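You operate a simulated robot arm through the tools that you are given. There is no shell and no other tool.

You run a simulated robot arm. Do the job below in one go: nothing can be reset, and whatever is moved stays where it is left.

Task
Rinse the soapy window and dry it in the drier.
Fine: rinse till the gauge shows green; water and drier off, rinse and drier baskets up at the end. Where these are worked on the way, their far stop is far enough and under half their travel is too little: drier basket.

It is judged by the outcome, as a careful person would: the job done as asked, and still so three seconds after it is handed in. It fails if anything else is knocked over, pushed out of place, dropped, spilled or broken.

Robot
A 7-joint arm with a two-finger gripper, fixed in place. Base frame: the origin is at the foot of the arm, x ahead of it, y to its left, z up; the work surface is at about z = 860. Units: mm, rad, N and s.
With the tool pointing down near the work surface it reaches from about 360 to 780 mm from the base axis. Its first joint turns from -2.496 to 2.496 rad. Payload 2.45 kg.
The tool frame sits at the grasp point between the pads (the TCP): z along the fingers, y along the line on which they close. The tips reach 26 mm beyond it. The gripper opens to 96 mm. The gripper's body begins 69 mm behind the TCP.
Orientation is that of the tool frame in the base frame, as a unit quaternion [x, y, z, w]. With the fingers straight down and closing along the base's y, the tool's x points along the base's -x, its y along +y and its z along -z.

Tools
- The arm moves only by the tool apply_moves. Its argument "motion" is one flat list of numbers, 7 for each row, row after row: the shift along the tool's x, y, z in m, then the turn, a rotation vector about the tool's x, y, z in rad, then the closure, from 0 (fully open) to 1 (shut). In form: [x, y, z, wx, wy, wz, hand, x, y, z, wx, wy, wz, hand, ...]. A call has 1 to 20 rows; each row is the pose to reach, as a shift and turn from the pose commanded when the call began, along the tool's axes at that moment. Each row takes 0.2 s and may step no farther than 50 mm and 0.15 rad from the row before; otherwise, or with a gripper value out of range, the whole call is refused. Where a pose cannot be reached the arm comes as near as it can. A force on the tool above 60 N (or 10 N above the force at the start of the call, whichever is more), or a blocked arm, ends the call early, and 0.2 s more pass. The fingers move at their own pace and stop on an object; they squeeze with about 42 N. The grip force told is the motor's: it shows also when the fingers shut on nothing. Time passes only in rows, and 0.2 s behind the last, so rows that repeat a pose let the fingers close. The reply holds the time, the measured pose of the TCP, the force on the tool along the base axes, the opening and the grip force, in the units named above and with some noise, with the torque about the TCP (base axes, N m) and any sound that the robot's microphone picked up.
- Cameras (640 x 400 px; columns grow to the right, rows downward): "scene" is fixed at [396.4, 649.2, 1450.9]; the picture's right is [-0.91, -0.41, 0.00], its down [-0.22, 0.51, -0.83] and it looks along [0.34, -0.76, -0.55] (base axes); focal length 316 px, centre (320, 200). "wrist" rides on the gripper at [82, 3, -98] in the tool frame; the picture's right is [-0.04, 1.00, 0.00], its down [-0.73, -0.03, -0.68] and it looks along [-0.68, -0.03, 0.73] (tool axes); focal length 256 px, centre (320, 200). There is no depth. A picture from a camera that has moved, and an enlarged one, comes with that camera's place and axes in the base frame and with its lens. The place of the scene camera against the robot may be out by one fixed shift of up to 12 mm in any direction.
- capture(camera): a new picture of that camera. No time passes.
- lift_body(by): slides the trunk up (or, below 0, down) by that many mm; the arm rides with it, the base frame stays. It gives what a move gives, with no picture.
- inspect(camera, box): a new picture of the part [left, top, right, bottom] of that camera's present view, enlarged. No time passes.
- close_job(): hands the job in; it is judged then, once.

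Nothing tells you positions but the pictures and the camera data. Unless the task says otherwise, let go and move clear before handing in.

The tools are called after "Request:" as a command line: name --argument value ..., lists and objects as JSON in quotes. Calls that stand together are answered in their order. apply_moves: Moves the arm, as the interface text tells. Its arguments: {"type":"object","properties":{"motion":{"type":"array","items":{"type":"number"}}},"required":["motion"]} The other tools are called the same way: lift_body (by) slides the trunk up or down; capture (camera) takes a picture; inspect (camera, box) takes an enlarged picture of a part of a camera's view; close_job () hands the job in.

At the start:

```text
time_s: 0.0
ee_pos: [392.0, -103.6, 1232.4]
orientation: [0.0, 1.0, -0.002, 0.001]
force: [1.0, 0.9, -0.1]
ft_torque: [-0.02, 0.03, 0.02]
width: 95.8
grip_force: 0.0
trunk travel left (down, up): [-575.0, 65.0]
```

scene: 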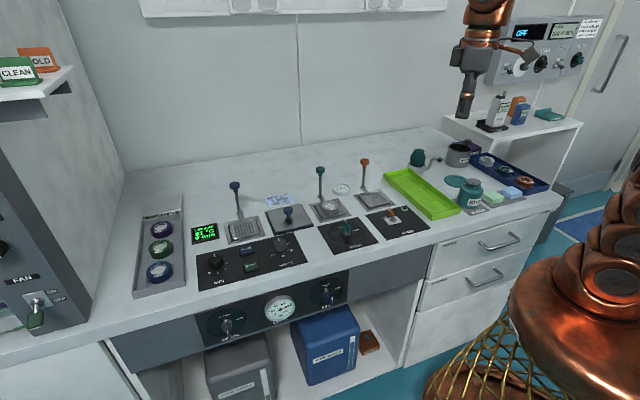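
wrist: 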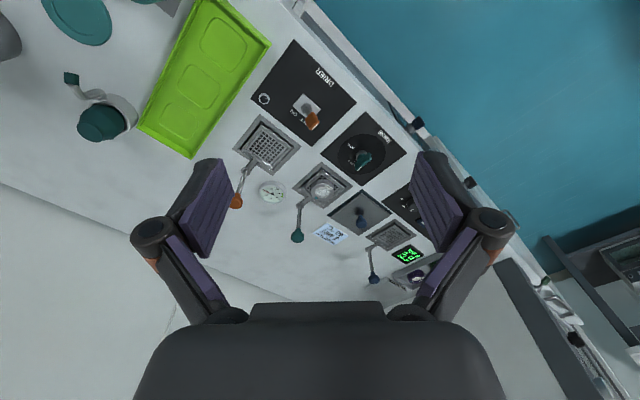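

I see a bench with sunk baths with lever handles (blue, green, orange), control panels, and a green tray. I'll look at enlarged parts before moving.

Request:
inspect --camera "scene" --box '[180, 150, 340, 250]'

Request:
inspect --camera "scene" --box '[300, 150, 460, 250]'

Request:
inspect --camera "scene" --box '[400, 130, 560, 230]'

Request:
inspect --camera "scene" --box '[440, 10, 620, 122]'

Request:
inspect --camera "scene" --box '[100, 190, 260, 290]'

Request:
inspect --camera "scene" --box '[190, 260, 400, 391]'

Request:
inspect --camera "wrist" --box '[220, 30, 420, 155]'

Request:
inspect --camera "wrist" --box '[220, 130, 440, 268]'

```text
4.00 times, centred on (260, 200) of scene
camera zoom: at [396.4, 649.2, 1450.9], right [-0.91, -0.41, 0.0], down [-0.22, 0.51, -0.83], along [0.34, -0.76, -0.55], focal length 1263 px, centre (560, 200)
```

zoom: 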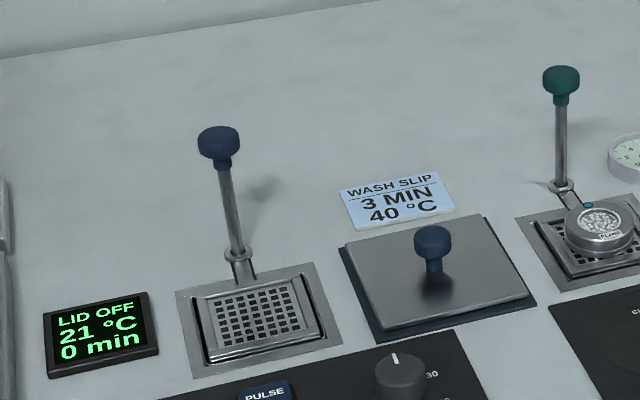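

```text
4.00 times, centred on (380, 200) of scene
camera zoom: at [396.4, 649.2, 1450.9], right [-0.91, -0.41, 0.0], down [-0.22, 0.51, -0.83], along [0.34, -0.76, -0.55], focal length 1263 px, centre (80, 200)
```

zoom: 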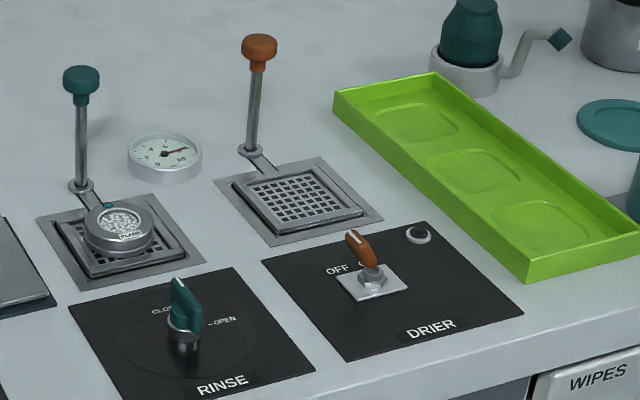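

```text
4.00 times, centred on (480, 180) of scene
camera zoom: at [396.4, 649.2, 1450.9], right [-0.91, -0.41, 0.0], down [-0.22, 0.51, -0.83], along [0.34, -0.76, -0.55], focal length 1263 px, centre (-320, 280)
```

zoom: 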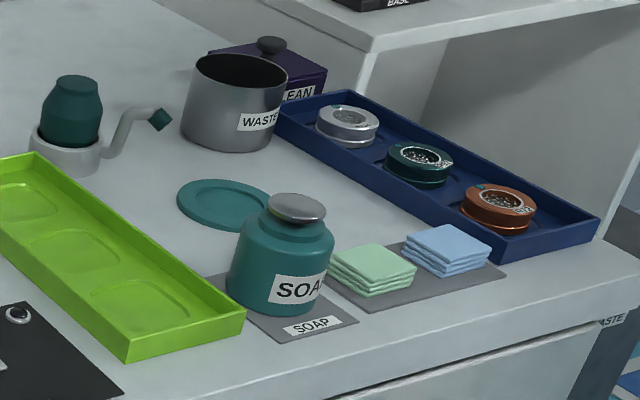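

```text
3.56 times, centred on (530, 66) of scene
camera zoom: at [396.4, 649.2, 1450.9], right [-0.91, -0.41, 0.0], down [-0.22, 0.51, -0.83], along [0.34, -0.76, -0.55], focal length 1123 px, centre (-427, 676)
```

zoom: 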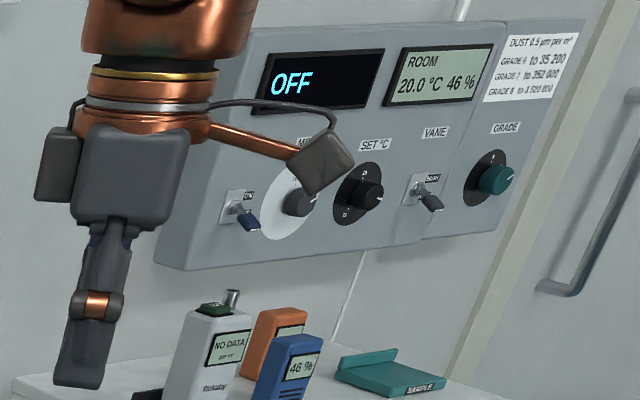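

```text
4.00 times, centred on (180, 240) of scene
camera zoom: at [396.4, 649.2, 1450.9], right [-0.91, -0.41, 0.0], down [-0.22, 0.51, -0.83], along [0.34, -0.76, -0.55], focal length 1263 px, centre (880, 40)
```

zoom: 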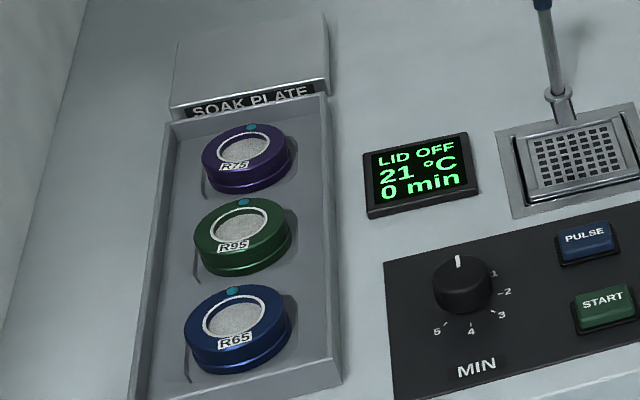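

```text
3.05 times, centred on (295, 326) of scene
camera zoom: at [396.4, 649.2, 1450.9], right [-0.91, -0.41, 0.0], down [-0.22, 0.51, -0.83], along [0.34, -0.76, -0.55], focal length 963 px, centre (396, -182)
```

zoom: 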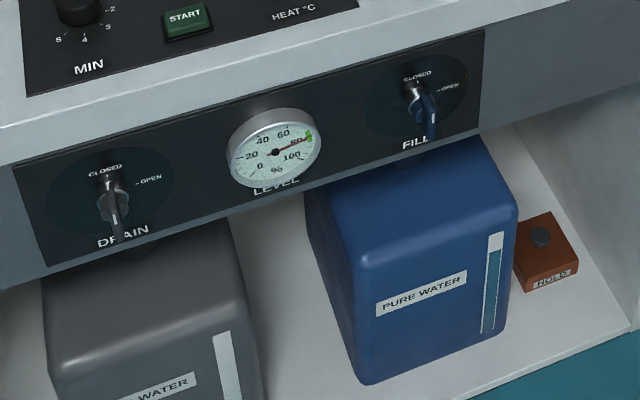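

```text
3.20 times, centred on (320, 92) of wrist
camera zoom: at [309.4, -99.3, 1330.2], right [0.04, 1.0, 0.0], down [0.73, -0.03, 0.68], along [0.68, -0.03, -0.73], focal length 819 px, centre (320, 544)
```

zoom: 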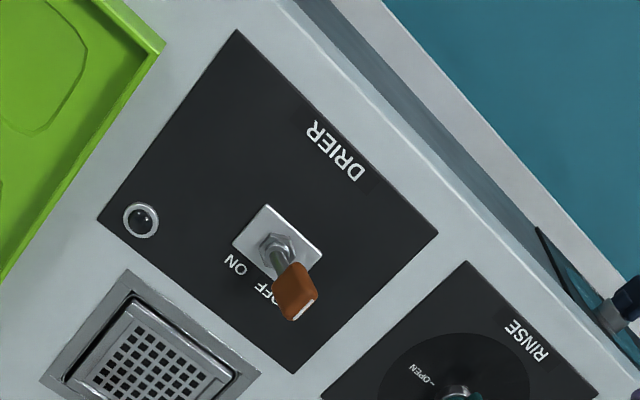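

```text
2.90 times, centred on (330, 199) of wrist
camera zoom: at [309.4, -99.3, 1330.2], right [0.04, 1.0, 0.0], down [0.73, -0.03, 0.68], along [0.68, -0.03, -0.73], focal length 742 px, centre (291, 203)
```

zoom: 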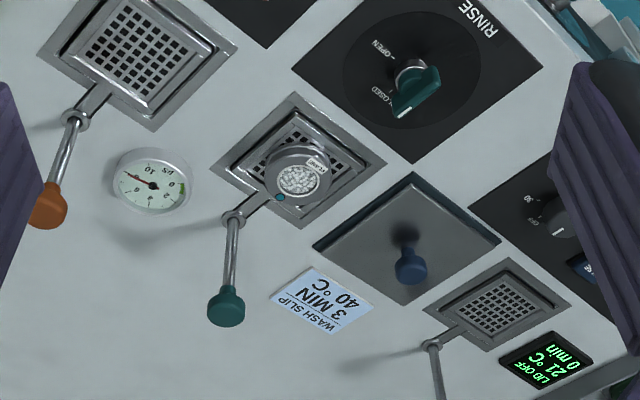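

I take the window in the rinse basket to be the soapy one, but the pucks in the other trays need checking. I'll zoom in on each of them and on the gauge.

Request:
inspect --camera "scene" --box '[310, 180, 358, 210]'

Request:
inspect --camera "scene" --box '[470, 145, 550, 195]'

Request:
inspect --camera "scene" --box '[140, 215, 204, 295]'

Request:
inspect --camera "wrist" --box '[255, 175, 287, 210]'

Request:
inspect --camera "wrist" --box '[300, 165, 350, 205]'

Request:
inspect --camera "scene" --box '[0, 30, 80, 110]'

Request:
inspect --camera "wrist" --box '[320, 110, 440, 185]'

```text
13.33 times, centred on (334, 195) of scene
camera zoom: at [396.4, 649.2, 1450.9], right [-0.91, -0.41, 0.0], down [-0.22, 0.51, -0.83], along [0.34, -0.76, -0.55], focal length 4211 px, centre (133, 267)
```

zoom: 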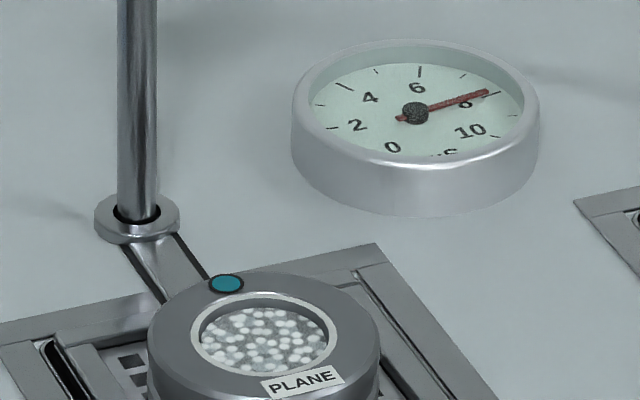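

```text
8.00 times, centred on (510, 170) of scene
camera zoom: at [396.4, 649.2, 1450.9], right [-0.91, -0.41, 0.0], down [-0.22, 0.51, -0.83], along [0.34, -0.76, -0.55], focal length 2527 px, centre (-1200, 440)
```

zoom: 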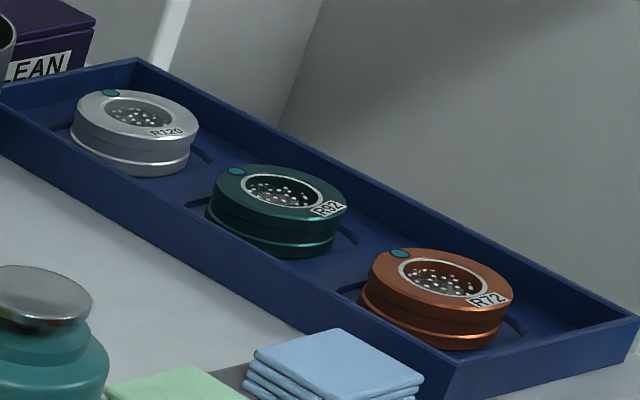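

```text
5.00 times, centred on (172, 255) of scene
camera zoom: at [396.4, 649.2, 1450.9], right [-0.91, -0.41, 0.0], down [-0.22, 0.51, -0.83], along [0.34, -0.76, -0.55], focal length 1579 px, centre (1060, -75)
```

zoom: 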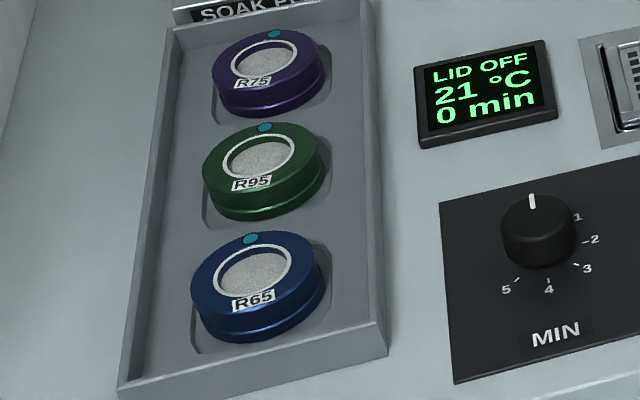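

```text
11.43 times, centred on (271, 192) of wrist
camera zoom: at [309.4, -99.3, 1330.2], right [0.04, 1.0, 0.0], down [0.73, -0.03, 0.68], along [0.68, -0.03, -0.73], focal length 2926 px, centre (880, 286)
```

zoom: 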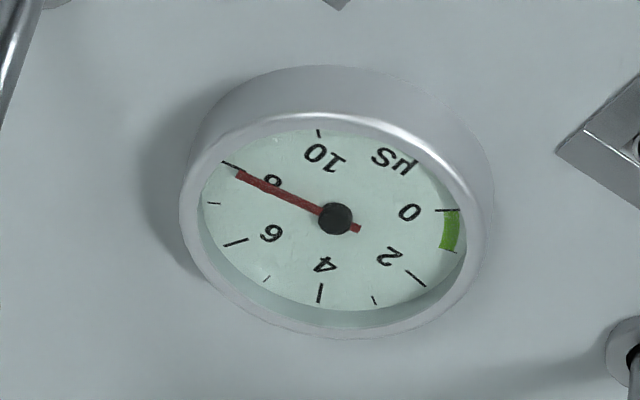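

```text
10.00 times, centred on (325, 185) of wrist
camera zoom: at [309.4, -99.3, 1330.2], right [0.04, 1.0, 0.0], down [0.73, -0.03, 0.68], along [0.68, -0.03, -0.73], focal length 2560 px, centre (270, 350)
```

zoom: 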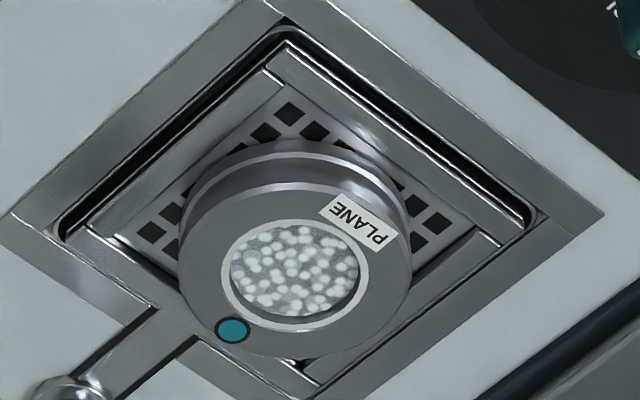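

```text
5.00 times, centred on (40, 70) of scene
camera zoom: at [396.4, 649.2, 1450.9], right [-0.91, -0.41, 0.0], down [-0.22, 0.51, -0.83], along [0.34, -0.76, -0.55], focal length 1579 px, centre (1720, 850)
```

zoom: 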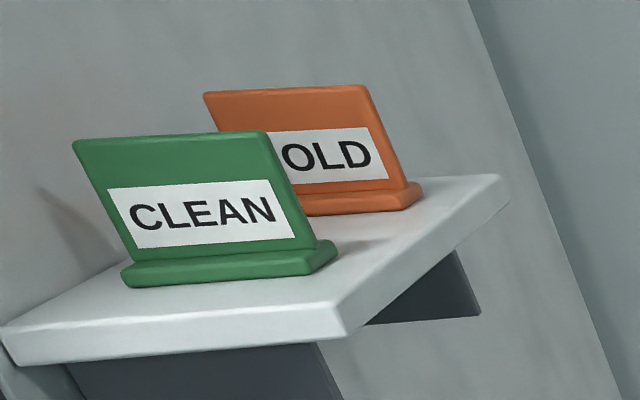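

```text
5.33 times, centred on (380, 148) of wrist
camera zoom: at [309.4, -99.3, 1330.2], right [0.04, 1.0, 0.0], down [0.73, -0.03, 0.68], along [0.68, -0.03, -0.73], focal length 1365 px, centre (0, 480)
```

zoom: 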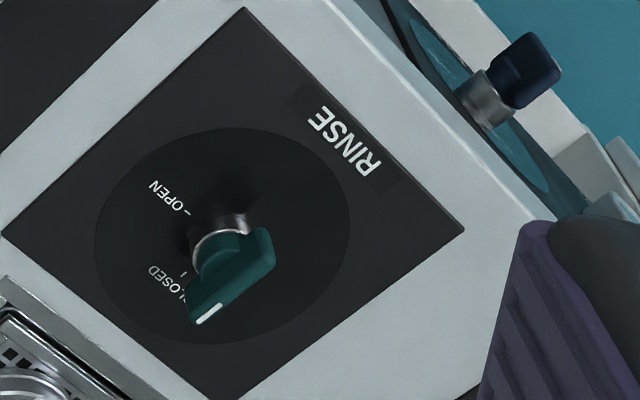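

The foamy window is the one labelled PLANE in the rinse basket at about (707, -115). The gauge reads 8 µS, with green at 0–1. I'll go closer above the rinse area to get more precise positions.

Request:
apply_moves --motion '[-0.026, -0.006, 0.0165, 0, 0, 0, 0, -0.052, -0.012, 0.033, 0, 0, 0, 0, -0.078, -0.018, 0.0495, 0, 0, 0, 0, -0.104, -0.024, 0.066, 0, 0, 0, 0, -0.13, -0.03, 0.0825, 0, 0, 0, 0, -0.156, -0.036, 0.099, 0, 0, 0, 0, -0.182, -0.042, 0.1155, 0, 0, 0, 0, -0.208, -0.048, 0.132, 0, 0, 0, 0]'

Request:
capture --camera "wrist"

Request:
capture --camera "scene"

```text
time_s: 1.8
ee_pos: [600.2, -151.2, 1101.8]
orientation: [-0.001, 1.0, 0.0, 0.001]
force: [1.2, 0.1, 0.2]
ft_torque: [0.02, -0.03, -0.01]
width: 95.9
grip_force: 0.1
trunk travel left (down, up): [-575.0, 65.0]
```

```text
taken
camera wrist: at [517.3, -148.0, 1199.4], right [0.04, 1.0, 0.0], down [0.73, -0.03, 0.68], along [0.68, -0.03, -0.73], focal length 256 px, centre (320, 200)
```

wrist: 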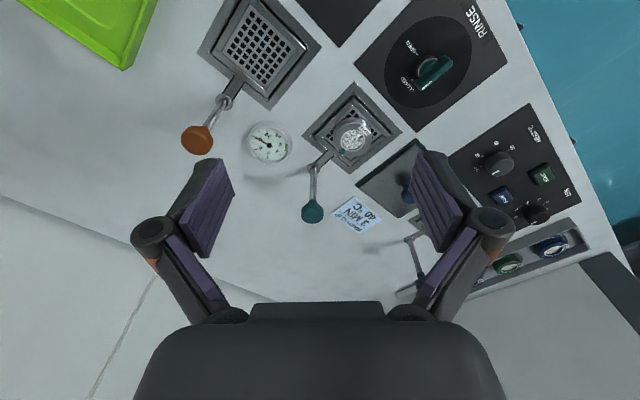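

```text
taken
```

scene: 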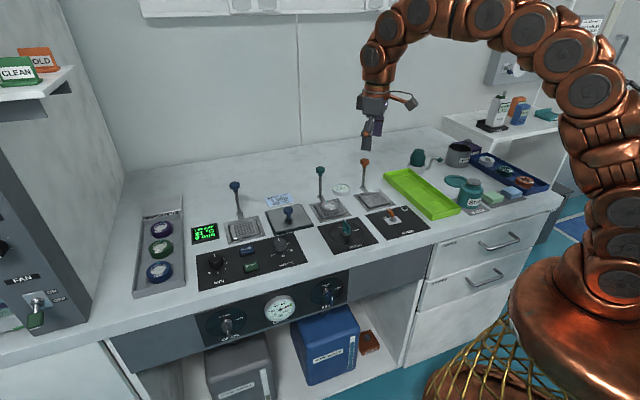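

The knobs and basket are in view from the wrist now; I'll zoom in to measure them.

Request:
inspect --camera "wrist" --box '[280, 70, 440, 230]'

Request:
inspect --camera "wrist" --box '[160, 0, 340, 170]'

Request:
inspect --camera "scene" --box '[310, 100, 430, 220]'

```text
2.50 times, centred on (360, 150) of wrist
camera zoom: at [517.3, -148.0, 1199.4], right [0.04, 1.0, 0.0], down [0.73, -0.03, 0.68], along [0.68, -0.03, -0.73], focal length 640 px, centre (220, 325)
```

zoom: 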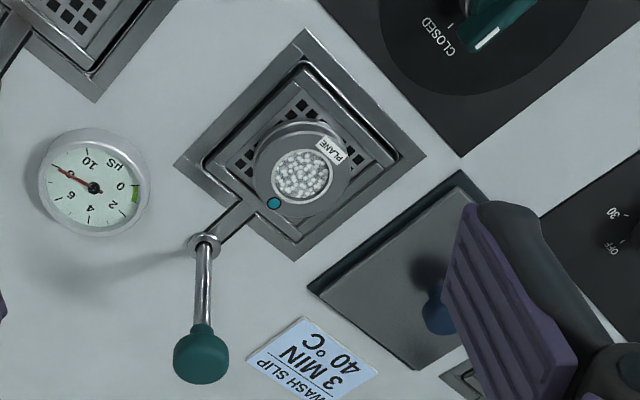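

```text
2.35 times, centred on (250, 85) of wrist
camera zoom: at [517.3, -148.0, 1199.4], right [0.04, 1.0, 0.0], down [0.73, -0.03, 0.68], along [0.68, -0.03, -0.73], focal length 602 px, centre (485, 471)
```

zoom: 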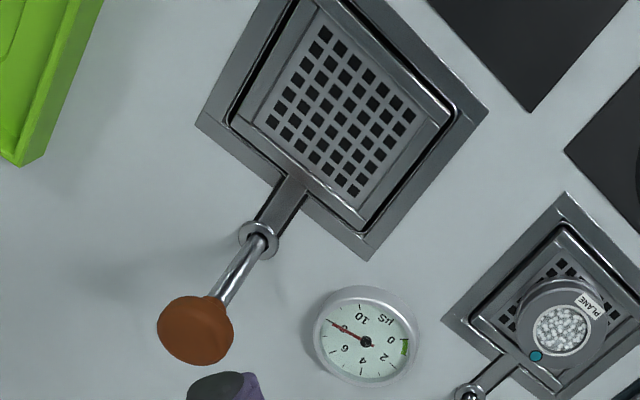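

```text
3.33 times, centred on (370, 160) of scene
camera zoom: at [396.4, 649.2, 1450.9], right [-0.91, -0.41, 0.0], down [-0.22, 0.51, -0.83], along [0.34, -0.76, -0.55], focal length 1053 px, centre (153, 333)
```

zoom: 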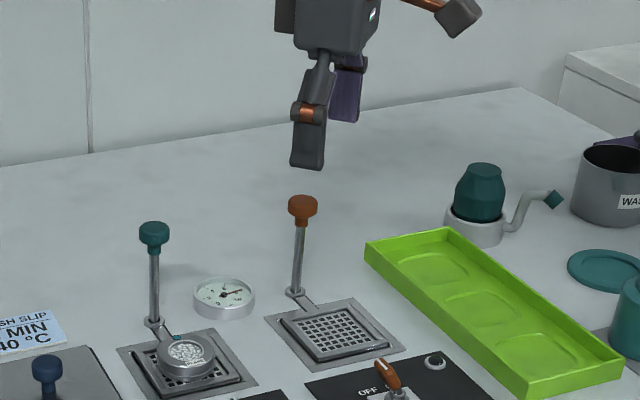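

I take the rinse knob to be at about (751, -168, 972), on a vertical rod. I'll move over it with the fingers open.

Request:
apply_moves --motion '[-0.03, -0.004, 0.008, 0, 0, 0, 0, -0.06, -0.008, 0.016, 0, 0, 0, 0, -0.09, -0.012, 0.024, 0, 0, 0, 0, -0.12, -0.015, 0.032, 0, 0, 0, 0, -0.151, -0.017, 0.04, 0, 0, 0, 0]'

Request:
capture --camera "wrist"

Request:
inspect --camera "scene" --box '[250, 90, 410, 230]'

```text
time_s: 3.0
ee_pos: [713.9, -164.6, 1062.3]
orientation: [0.0, 1.0, 0.0, 0.001]
force: [0.4, 0.1, 0.2]
ft_torque: [-0.01, -0.05, 0.03]
width: 96.0
grip_force: 0.0
out of reach, approached as far as the arm can: row 4, 5
trunk travel left (down, up): [-575.0, 65.0]
```

```text
taken
camera wrist: at [631.8, -161.2, 1160.0], right [0.04, 1.0, 0.0], down [0.73, -0.03, 0.68], along [0.68, -0.03, -0.73], focal length 256 px, centre (320, 200)
```

wrist: 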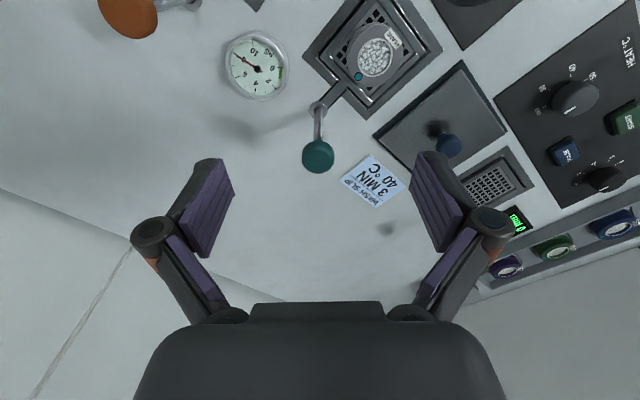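

```text
2.86 times, centred on (330, 160) of scene
camera zoom: at [396.4, 649.2, 1450.9], right [-0.91, -0.41, 0.0], down [-0.22, 0.51, -0.83], along [0.34, -0.76, -0.55], focal length 902 px, centre (291, 314)
```

zoom: 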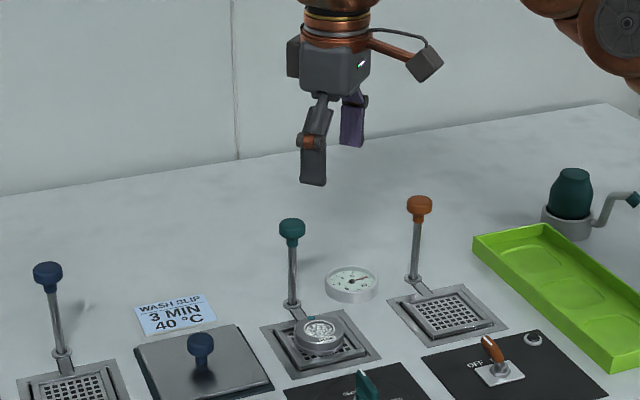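

At this height the arm falls short of the knob. I'll raise the trunk, which should move the shoulder closer to the wrist height, and try again.

Request:
lift_body --by 65

Request:
apply_moves --motion '[0, -0.001, 0.03, 0, 0, 0, 0, 0, -0.002, 0.065, 0, 0, 0, 0, -0.018, -0.003, 0.065, 0, 0, 0, 0, -0.037, -0.003, 0.065, 0, 0, 0, 0]'

```text
time_s: 4.0
ee_pos: [714.8, -163.9, 1125.7]
orientation: [0.0, 1.0, 0.0, 0.001]
force: [-0.1, 0.3, 0.6]
ft_torque: [0.02, -0.01, 0.04]
width: 95.9
grip_force: 0.0
trunk travel left (down, up): [-640.0, 0.0]
```

```text
time_s: 5.0
ee_pos: [742.4, -166.7, 1062.6]
orientation: [0.0, 1.0, -0.001, 0.001]
force: [0.6, 0.0, 0.3]
ft_torque: [0.0, -0.02, -0.01]
width: 96.1
grip_force: 0.1
out of reach, approached as far as the arm can: row 4
trunk travel left (down, up): [-640.0, 0.0]
```

Reach has improved. I'll check the alignment before going down.

Request:
capture --camera "wrist"

Request:
inspect --camera "scene" --box '[250, 90, 410, 230]'

```text
taken
camera wrist: at [660.0, -163.7, 1160.3], right [0.04, 1.0, 0.0], down [0.73, -0.03, 0.68], along [0.68, -0.03, -0.73], focal length 256 px, centre (320, 200)
```

wrist: 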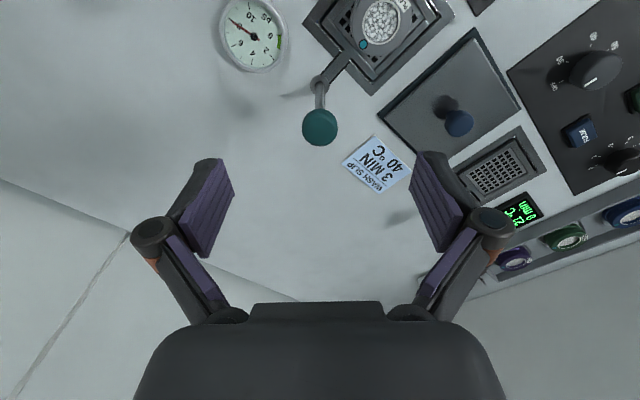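

```text
2.86 times, centred on (330, 160) of scene
camera zoom: at [396.4, 649.2, 1450.9], right [-0.91, -0.41, 0.0], down [-0.22, 0.51, -0.83], along [0.34, -0.76, -0.55], focal length 902 px, centre (291, 314)
```

zoom: 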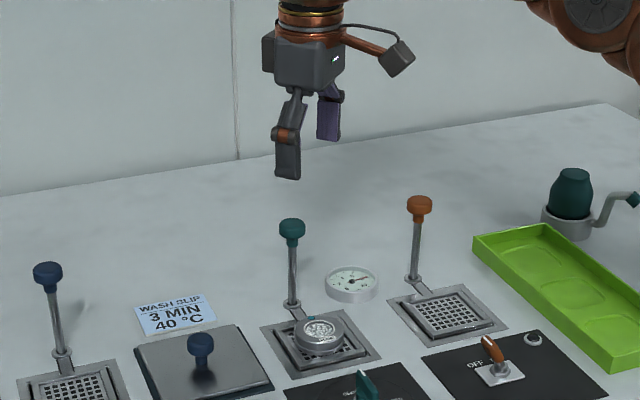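

The knob is centred between the fingers at about (752, -168). I'll go down around it and close.

Request:
apply_moves --motion '[0, 0, 0.03, 0, 0, 0, 0, -0.004, -0.001, 0.06, 0, 0, 0, 0, -0.009, -0.001, 0.088, 0, 0, 0, 0]'

Request:
capture --camera "wrist"

Request:
inspect --camera "scene" --box '[270, 110, 390, 215]'

```text
time_s: 5.8
ee_pos: [750.8, -168.8, 973.1]
orientation: [0.0, 1.0, 0.0, 0.0]
force: [-1.0, 0.7, 0.0]
ft_torque: [-0.01, 0.03, 0.02]
width: 96.1
grip_force: 0.1
trunk travel left (down, up): [-640.0, 0.0]
```

```text
taken
camera wrist: at [667.7, -165.0, 1071.0], right [0.04, 1.0, 0.0], down [0.73, -0.03, 0.68], along [0.68, -0.03, -0.73], focal length 256 px, centre (320, 200)
```

wrist: 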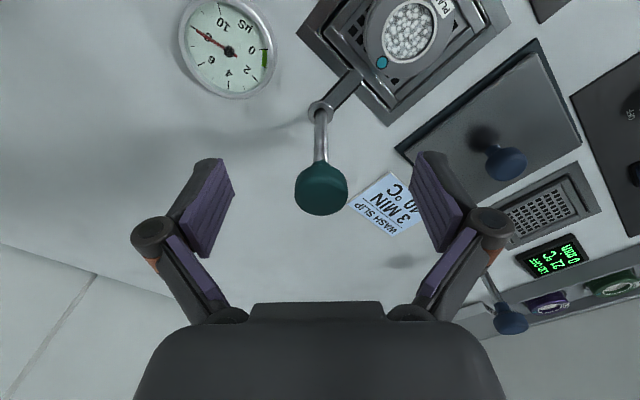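

```text
3.81 times, centred on (330, 162) of scene
camera zoom: at [396.4, 649.2, 1450.9], right [-0.91, -0.41, 0.0], down [-0.22, 0.51, -0.83], along [0.34, -0.76, -0.55], focal length 1203 px, centre (282, 343)
```

zoom: 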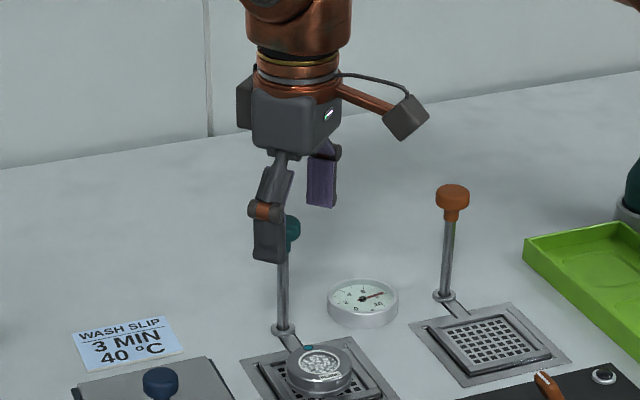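

The knob lies right at the grasp point. I'll close on it.

Request:
apply_moves --motion '[0, 0, 0, 0, 0, 0, 0.4, 0, 0, 0, 0, 0, 0, 0.8, 0, 0, 0, 0, 0, 0, 1, 0, 0, 0, 0, 0, 0, 1, 0, 0, 0, 0, 0, 0, 1]'

Request:
capture --camera "wrist"

```text
time_s: 7.0
ee_pos: [749.9, -169.6, 973.5]
orientation: [0.0, 1.0, 0.0, 0.0]
force: [0.5, 0.6, 0.0]
ft_torque: [0.04, -0.1, -0.02]
width: 28.1
grip_force: 32.2
trunk travel left (down, up): [-640.0, 0.0]
```

```text
taken
camera wrist: at [667.8, -164.8, 1071.6], right [0.04, 1.0, 0.0], down [0.73, -0.03, 0.68], along [0.68, -0.03, -0.73], focal length 256 px, centre (320, 200)
```

wrist: 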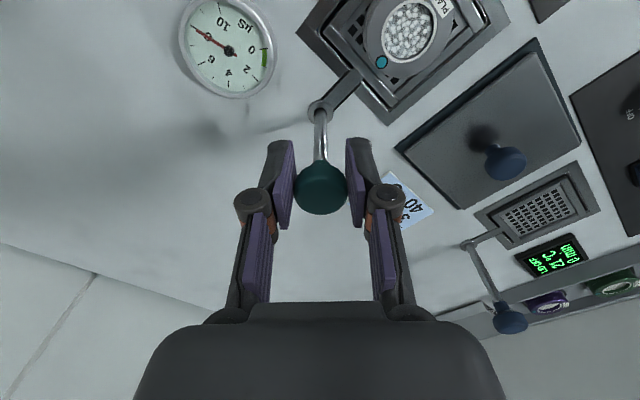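

The knob is gripped at 28 mm. I'll push down slowly, watching the force.

Request:
apply_moves --motion '[0, 0, 0.008, 0, 0, 0, 1, 0, 0, 0.016, 0, 0, 0, 1, 0, 0, 0.024, 0, 0, 0, 1, 0, 0, 0.032, 0, 0, 0, 1]'

Request:
capture --camera "wrist"

```text
time_s: 8.0
ee_pos: [750.5, -168.6, 940.5]
orientation: [0.0, 1.0, 0.0, 0.0]
force: [-4.0, 3.4, -1.6]
ft_torque: [0.12, 0.24, 0.03]
width: 28.4
grip_force: 44.9
trunk travel left (down, up): [-640.0, 0.0]
```

```text
taken
camera wrist: at [667.9, -164.9, 1039.4], right [0.04, 1.0, 0.0], down [0.73, -0.03, 0.68], along [0.68, -0.03, -0.73], focal length 256 px, centre (320, 200)
```

wrist: 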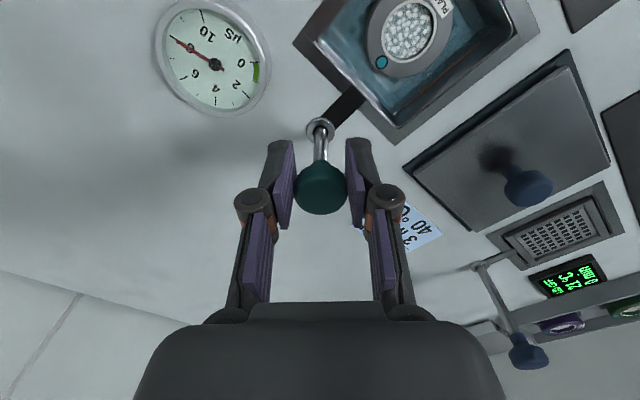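

The basket is sinking into the water. I'll continue down.

Request:
apply_moves --motion '[0, 0, 0.006, 0, 0, 0, 1, 0, 0, 0.012, 0, 0, 0, 1, 0, 0, 0.018, 0, 0, 0, 1, 0, 0, 0.024, 0, 0, 0, 1]'

Request:
capture --camera "wrist"

```text
time_s: 9.0
ee_pos: [750.5, -168.0, 918.1]
orientation: [0.0, 1.0, 0.0, 0.0]
force: [-8.7, 5.8, -3.1]
ft_torque: [0.08, 0.26, 0.02]
width: 28.2
grip_force: 45.3
trunk travel left (down, up): [-640.0, 0.0]
```

```text
taken
camera wrist: at [667.9, -164.9, 1016.1], right [0.04, 1.0, 0.0], down [0.73, -0.03, 0.68], along [0.68, -0.03, -0.73], focal length 256 px, centre (320, 200)
```

wrist: 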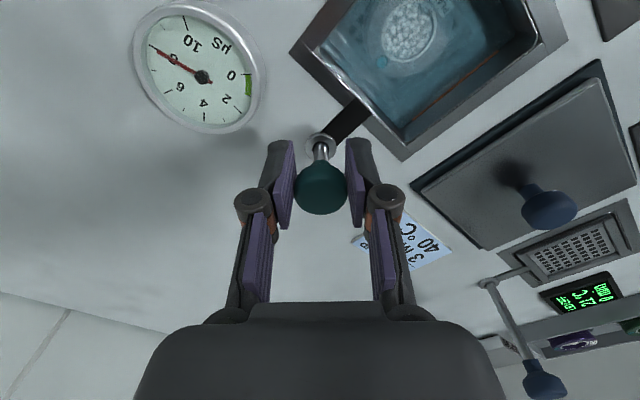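

Request:
apply_moves --motion '[0, 0, 0.003, 0, 0, 0, 1, 0, 0, 0.006, 0, 0, 0, 1, 0, 0, 0.009, 0, 0, 0, 1]'

Request:
inspect --camera "wrist" --box '[240, 80, 400, 230]'

Request:
inspect --camera "scene" --box '[270, 130, 390, 235]'

```text
time_s: 9.8
ee_pos: [750.2, -168.5, 913.4]
orientation: [0.0, 1.0, -0.001, 0.002]
force: [-14.7, 6.1, 26.8]
ft_torque: [0.19, 0.8, 0.09]
width: 28.6
grip_force: 44.6
trunk travel left (down, up): [-640.0, 0.0]
```

```text
2.67 times, centred on (320, 155) of wrist
camera zoom: at [667.2, -164.7, 1011.0], right [0.04, 1.0, 0.0], down [0.73, -0.03, 0.68], along [0.68, -0.03, -0.73], focal length 683 px, centre (320, 320)
```

zoom: 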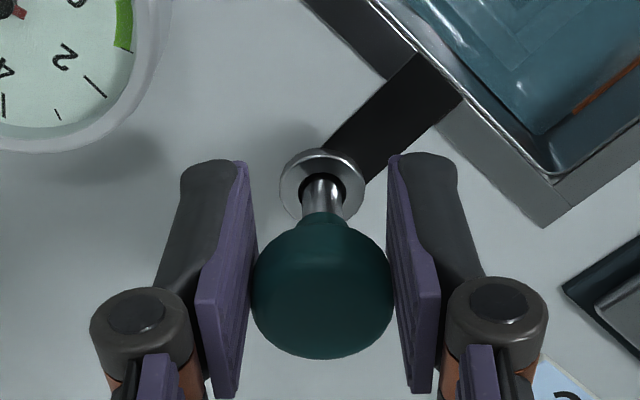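

```text
3.81 times, centred on (330, 182) of scene
camera zoom: at [396.4, 649.2, 1450.9], right [-0.91, -0.41, 0.0], down [-0.22, 0.51, -0.83], along [0.34, -0.76, -0.55], focal length 1203 px, centre (282, 267)
```

zoom: 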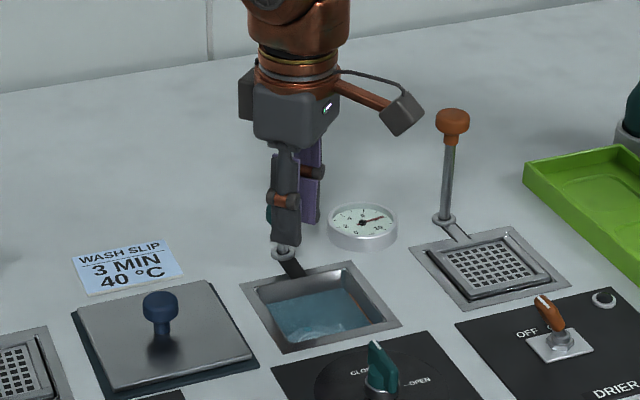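

The basket has reached its bottom stop after about 60 mm of travel. I'll relax the push, release and rise, then check that it stays down.

Request:
apply_moves --motion '[0, 0, -0.004, 0, 0, 0, 1, 0, 0, -0.004, 0, 0, 0, 0.6, 0, 0, -0.004, 0, 0, 0, 0.2, 0, 0, -0.004, 0, 0, 0, 0.2, 0, 0, -0.004, 0, 0, 0, 0.2, 0, 0, -0.044, 0, 0, 0, 0.2, 0, 0, -0.084, 0, 0, 0, 0.2, 0, 0, -0.124, 0, 0, 0, 0.2]'

Request:
capture --camera "wrist"

Request:
inspect --camera "scene" --box '[270, 130, 390, 235]'

```text
time_s: 11.6
ee_pos: [749.7, -167.7, 1034.2]
orientation: [0.0, 1.0, 0.0, -0.001]
force: [0.0, -0.6, -0.7]
ft_torque: [0.01, -0.02, 0.03]
width: 77.1
grip_force: 0.1
trunk travel left (down, up): [-640.0, 0.0]
```

```text
taken
camera wrist: at [668.0, -164.4, 1132.1], right [0.04, 1.0, 0.0], down [0.73, -0.03, 0.68], along [0.68, -0.03, -0.73], focal length 256 px, centre (320, 200)
```

wrist: 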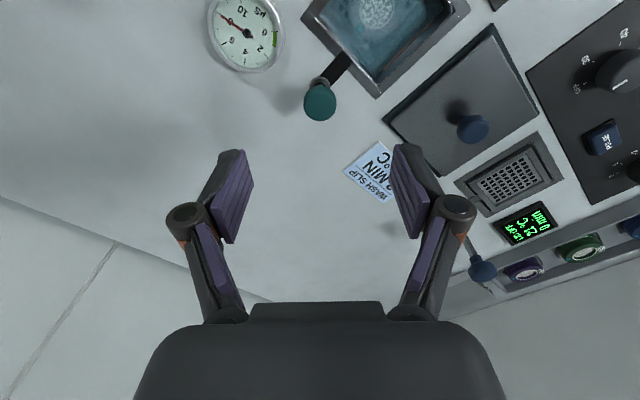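

```text
3.81 times, centred on (330, 182) of scene
camera zoom: at [396.4, 649.2, 1450.9], right [-0.91, -0.41, 0.0], down [-0.22, 0.51, -0.83], along [0.34, -0.76, -0.55], focal length 1203 px, centre (282, 267)
```

zoom: 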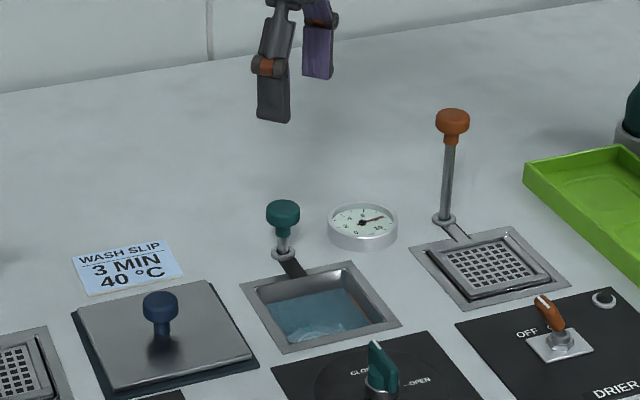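

The rinse basket stays down. Next is the RINSE valve at about (607, -26). I'll move above it and turn the gripper so it closes across the handle.

Request:
apply_moves --motion '[0.024, 0.0236, 0.004, 0, 0, 0.137, 0.2, 0.048, 0.0472, 0.008, 0, 0, 0.273, 0.2, 0.072, 0.0708, 0.012, 0, 0, 0.41, 0.2, 0.096, 0.0944, 0.016, 0, 0, 0.547, 0.2, 0.12, 0.118, 0.02, 0, 0, 0.683, 0.2, 0.1437, 0.1417, 0.024, 0, 0, 0.82, 0.2]'

Request:
capture --camera "wrist"

Request:
inspect --camera "scene" --box '[260, 150, 440, 270]'

```text
time_s: 13.0
ee_pos: [605.5, -28.2, 1007.4]
orientation: [0.4, 0.917, -0.001, 0.0]
force: [0.6, -0.6, -0.4]
ft_torque: [0.01, -0.06, -0.03]
width: 76.7
grip_force: 0.0
trunk travel left (down, up): [-640.0, 0.0]
```

```text
taken
camera wrist: at [552.5, 35.0, 1106.5], right [0.76, 0.65, 0.0], down [0.48, -0.56, 0.68], along [0.44, -0.52, -0.73], focal length 256 px, centre (320, 200)
```

wrist: 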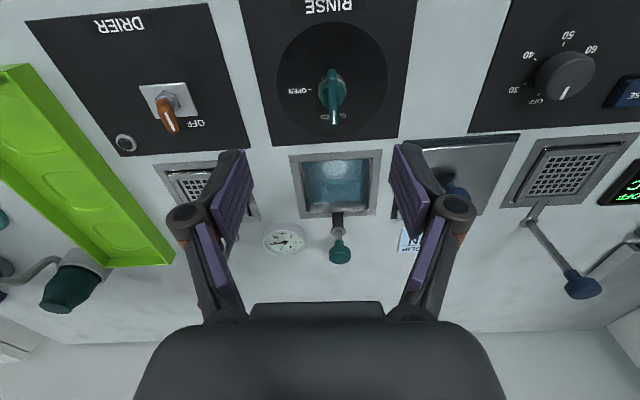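

```text
3.33 times, centred on (350, 210) of scene
camera zoom: at [396.4, 649.2, 1450.9], right [-0.91, -0.41, 0.0], down [-0.22, 0.51, -0.83], along [0.34, -0.76, -0.55], focal length 1053 px, centre (220, 167)
```

zoom: 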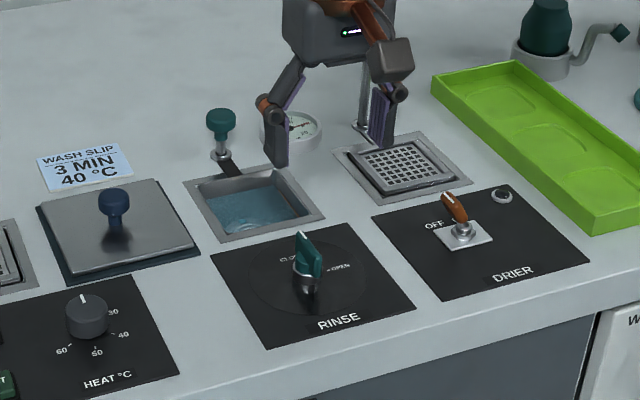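

Request:
inspect --camera "wrist" --box '[260, 20, 420, 140]'

Request:
inspect --camera "scene" --box '[310, 205, 390, 255]'

```text
3.33 times, centred on (340, 80) of wrist
camera zoom: at [552.5, 35.0, 1106.5], right [0.76, 0.65, 0.0], down [0.48, -0.56, 0.68], along [0.44, -0.52, -0.73], focal length 853 px, centre (253, 600)
```

zoom: 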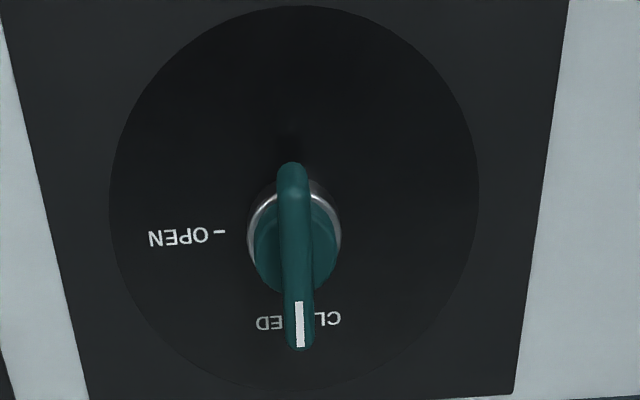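

```text
8.00 times, centred on (350, 230) of scene
camera zoom: at [396.4, 649.2, 1450.9], right [-0.91, -0.41, 0.0], down [-0.22, 0.51, -0.83], along [0.34, -0.76, -0.55], focal length 2527 px, centre (80, -40)
```

zoom: 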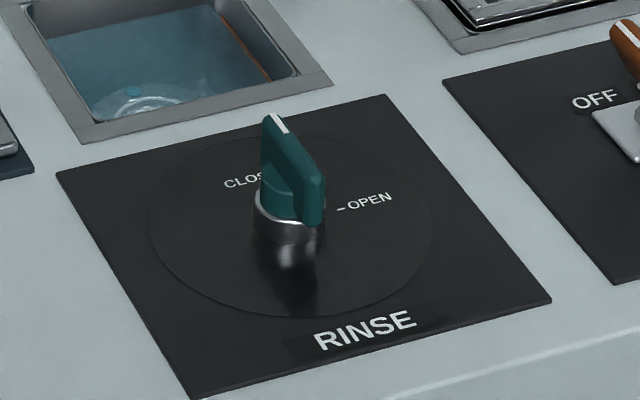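

The valve handle is a blade pointing to CLOSED, with its centre at about (612, -20) and its top at about z 900. I'll hover closer over it.

Request:
apply_moves --motion '[0.001, 0.005, 0.028, 0, 0, 0, 0.2, 0.0016, 0.0104, 0.057, 0, 0, 0, 0.3]'

Request:
capture --camera "wrist"

Request:
inspect --camera "scene" --box '[310, 185, 390, 255]'

```text
time_s: 13.6
ee_pos: [613.2, -19.4, 951.6]
orientation: [0.399, 0.917, 0.0, 0.001]
force: [-0.4, 0.5, -0.4]
ft_torque: [0.0, -0.04, 0.03]
width: 67.4
grip_force: 0.1
trunk travel left (down, up): [-640.0, 0.0]
```

```text
taken
camera wrist: at [559.3, 43.3, 1049.5], right [0.76, 0.65, 0.0], down [0.48, -0.56, 0.68], along [0.44, -0.51, -0.73], focal length 256 px, centre (320, 200)
```

wrist: 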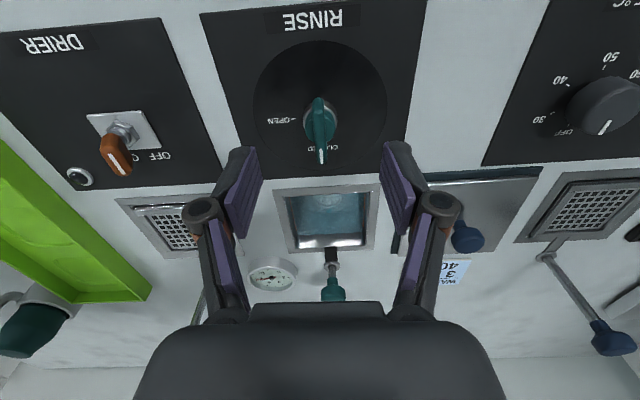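

```text
5.71 times, centred on (350, 220) of scene
camera zoom: at [396.4, 649.2, 1450.9], right [-0.91, -0.41, 0.0], down [-0.22, 0.51, -0.83], along [0.34, -0.76, -0.55], focal length 1805 px, centre (149, 86)
```

zoom: 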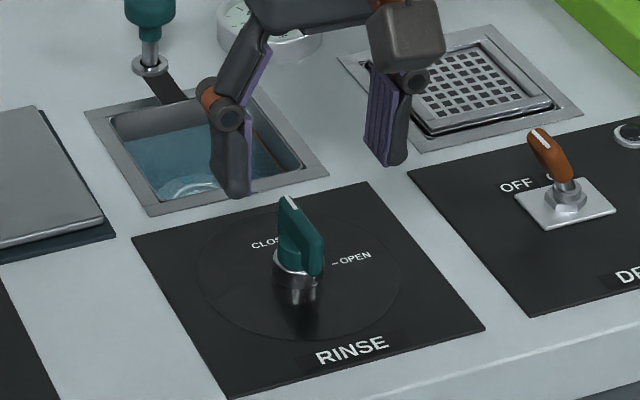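

Request:
inspect --camera "wrist" --box '[270, 80, 370, 180]'

```text
4.00 times, centred on (320, 130) of wrist
camera zoom: at [559.3, 43.3, 1049.5], right [0.76, 0.65, 0.0], down [0.48, -0.56, 0.68], along [0.44, -0.51, -0.73], focal length 1024 px, centre (320, 480)
```

zoom: 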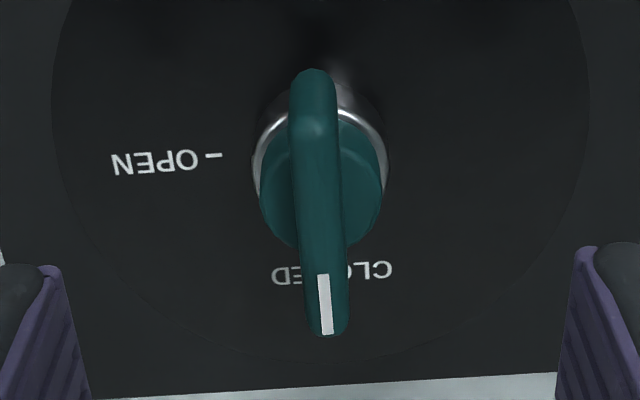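

The blade's top is at z ≈ 895 and the turning axis at about (613.5, -20.7). I'll go down and close on the blade.

Request:
apply_moves --motion '[-0.0006, -0.0004, 0.022, 0, 0, 0, 0.3, -0.0012, -0.0007, 0.0425, 0, 0, 0, 0.3, -0.0012, -0.0007, 0.0425, 0, 0, 0, 0.7, -0.0012, -0.0007, 0.0425, 0, 0, 0, 1, -0.0012, -0.0007, 0.0425, 0, 0, 0, 1, -0.0012, -0.0007, 0.0425, 0, 0, 0, 1]'

Request:
inspect --camera "wrist" --box '[220, 80, 420, 240]'

```text
time_s: 15.0
ee_pos: [613.9, -18.9, 909.3]
orientation: [0.399, 0.917, 0.0, 0.0]
force: [-0.1, -0.2, -2.1]
ft_torque: [-0.15, -0.14, 0.03]
width: 8.5
grip_force: 27.6
trunk travel left (down, up): [-640.0, 0.0]
```

```text
2.50 times, centred on (320, 160) of wrist
camera zoom: at [559.8, 42.6, 1007.1], right [0.76, 0.65, 0.0], down [0.48, -0.56, 0.68], along [0.44, -0.51, -0.73], focal length 640 px, centre (320, 300)
```

zoom: 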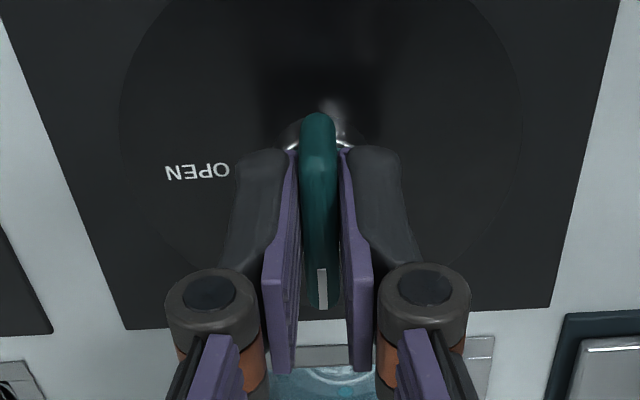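

The blade is gripped. I'll turn it clockwise toward OPEN in stages.

Request:
apply_moves --motion '[0, 0, 0, 0, 0, 0.13, 1, 0, 0, 0, 0, 0, 0.26, 1, 0, 0, 0, 0, 0, 0.39, 1, 0, 0, 0, 0, 0, 0.52, 1, 0, 0, 0, 0, 0, 0.65, 1, 0, 0, 0, 0, 0, 0.78, 1]'

Request:
inspect --camera "wrist" --box '[200, 60, 440, 240]'

Request:
inspect --camera "scene" --box '[290, 165, 410, 265]'

```text
time_s: 16.4
ee_pos: [616.6, -19.9, 909.7]
orientation: [0.718, 0.696, 0.0, 0.001]
force: [27.8, 17.4, -14.4]
ft_torque: [0.49, -0.66, 0.13]
width: 8.1
grip_force: 35.6
trunk travel left (down, up): [-640.0, 0.0]
```

```text
2.22 times, centred on (320, 150) of wrist
camera zoom: at [621.5, 63.3, 1007.1], right [1.0, -0.07, 0.0], down [-0.05, -0.73, 0.68], along [-0.05, -0.68, -0.73], focal length 569 px, centre (320, 311)
```

zoom: 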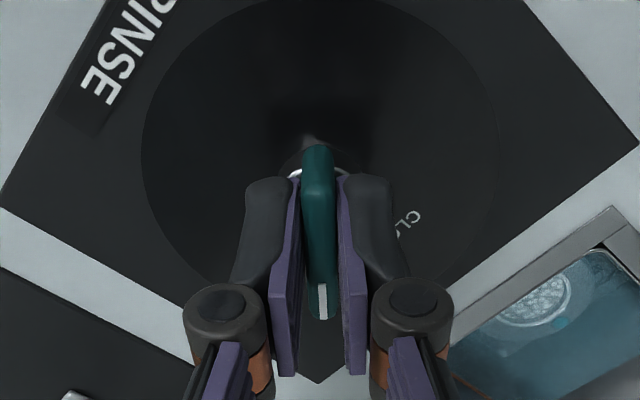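

```text
4.00 times, centred on (350, 215) of scene
camera zoom: at [396.4, 649.2, 1450.9], right [-0.91, -0.41, 0.0], down [-0.22, 0.51, -0.83], along [0.34, -0.76, -0.55], focal length 1263 px, centre (200, 140)
```

zoom: 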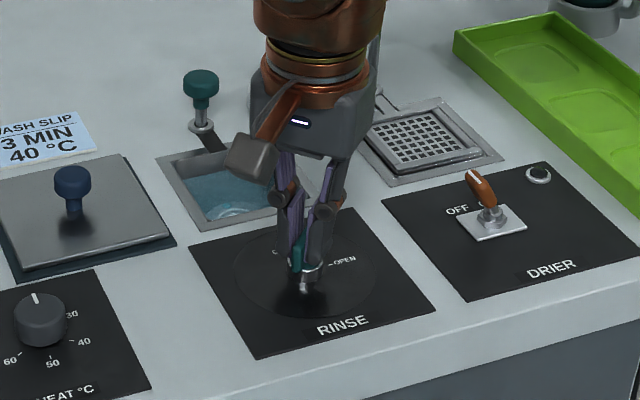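

The blade is at about 45° with some side force, so the true axis lies a few mm farther out at about (618, -24). I'll recentre there and finish the turn.

Request:
apply_moves --motion '[-0.002, 0.0022, 0, 0, 0, 0, 1, -0.004, 0.0043, 0, 0, 0, 0, 1, -0.004, 0.0043, 0, 0, 0, 0.13, 1, -0.004, 0.0043, 0, 0, 0, 0.26, 1, -0.004, 0.0043, 0, 0, 0, 0.39, 1, -0.004, 0.0043, 0, 0, 0, 0.52, 1, -0.004, 0.0043, 0, 0, 0, 0.65, 1, -0.004, 0.0043, 0, 0, 0, 0.78, 1]'

Request:
inspect --camera "wrist" --box '[200, 60, 440, 240]'

Request:
inspect --camera "scene" --box '[290, 165, 410, 265]'

```text
time_s: 18.2
ee_pos: [615.8, -22.5, 908.9]
orientation: [0.929, 0.371, -0.001, 0.0]
force: [-13.2, 23.3, 2.3]
ft_torque: [0.26, 0.61, 0.9]
width: 8.5
grip_force: 36.4
trunk travel left (down, up): [-640.0, 0.0]
```

```text
2.22 times, centred on (320, 150) of wrist
camera zoom: at [677.3, 31.4, 1007.6], right [0.66, -0.75, 0.0], down [-0.55, -0.48, 0.68], along [-0.51, -0.45, -0.73], focal length 569 px, centre (320, 311)
```

zoom: 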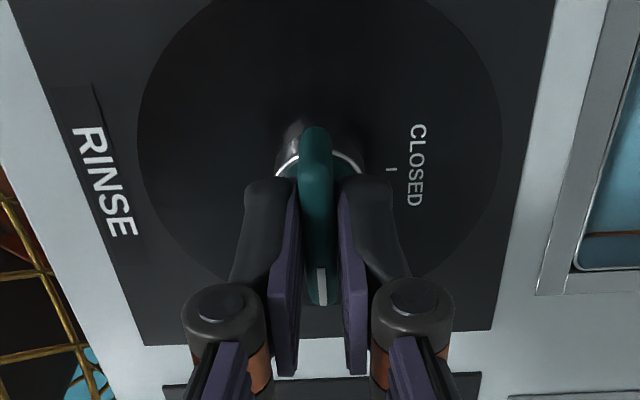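

```text
4.00 times, centred on (350, 215) of scene
camera zoom: at [396.4, 649.2, 1450.9], right [-0.91, -0.41, 0.0], down [-0.22, 0.51, -0.83], along [0.34, -0.76, -0.55], focal length 1263 px, centre (200, 140)
```

zoom: 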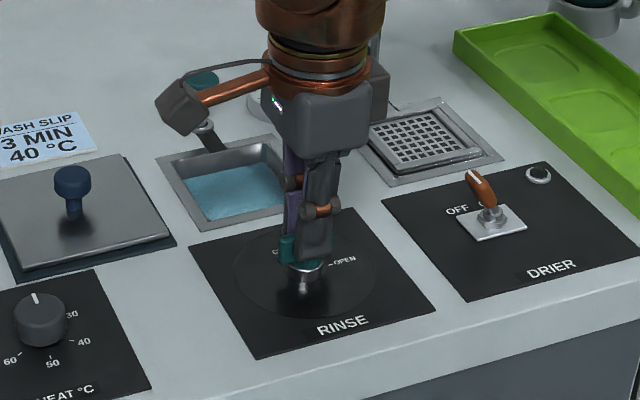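

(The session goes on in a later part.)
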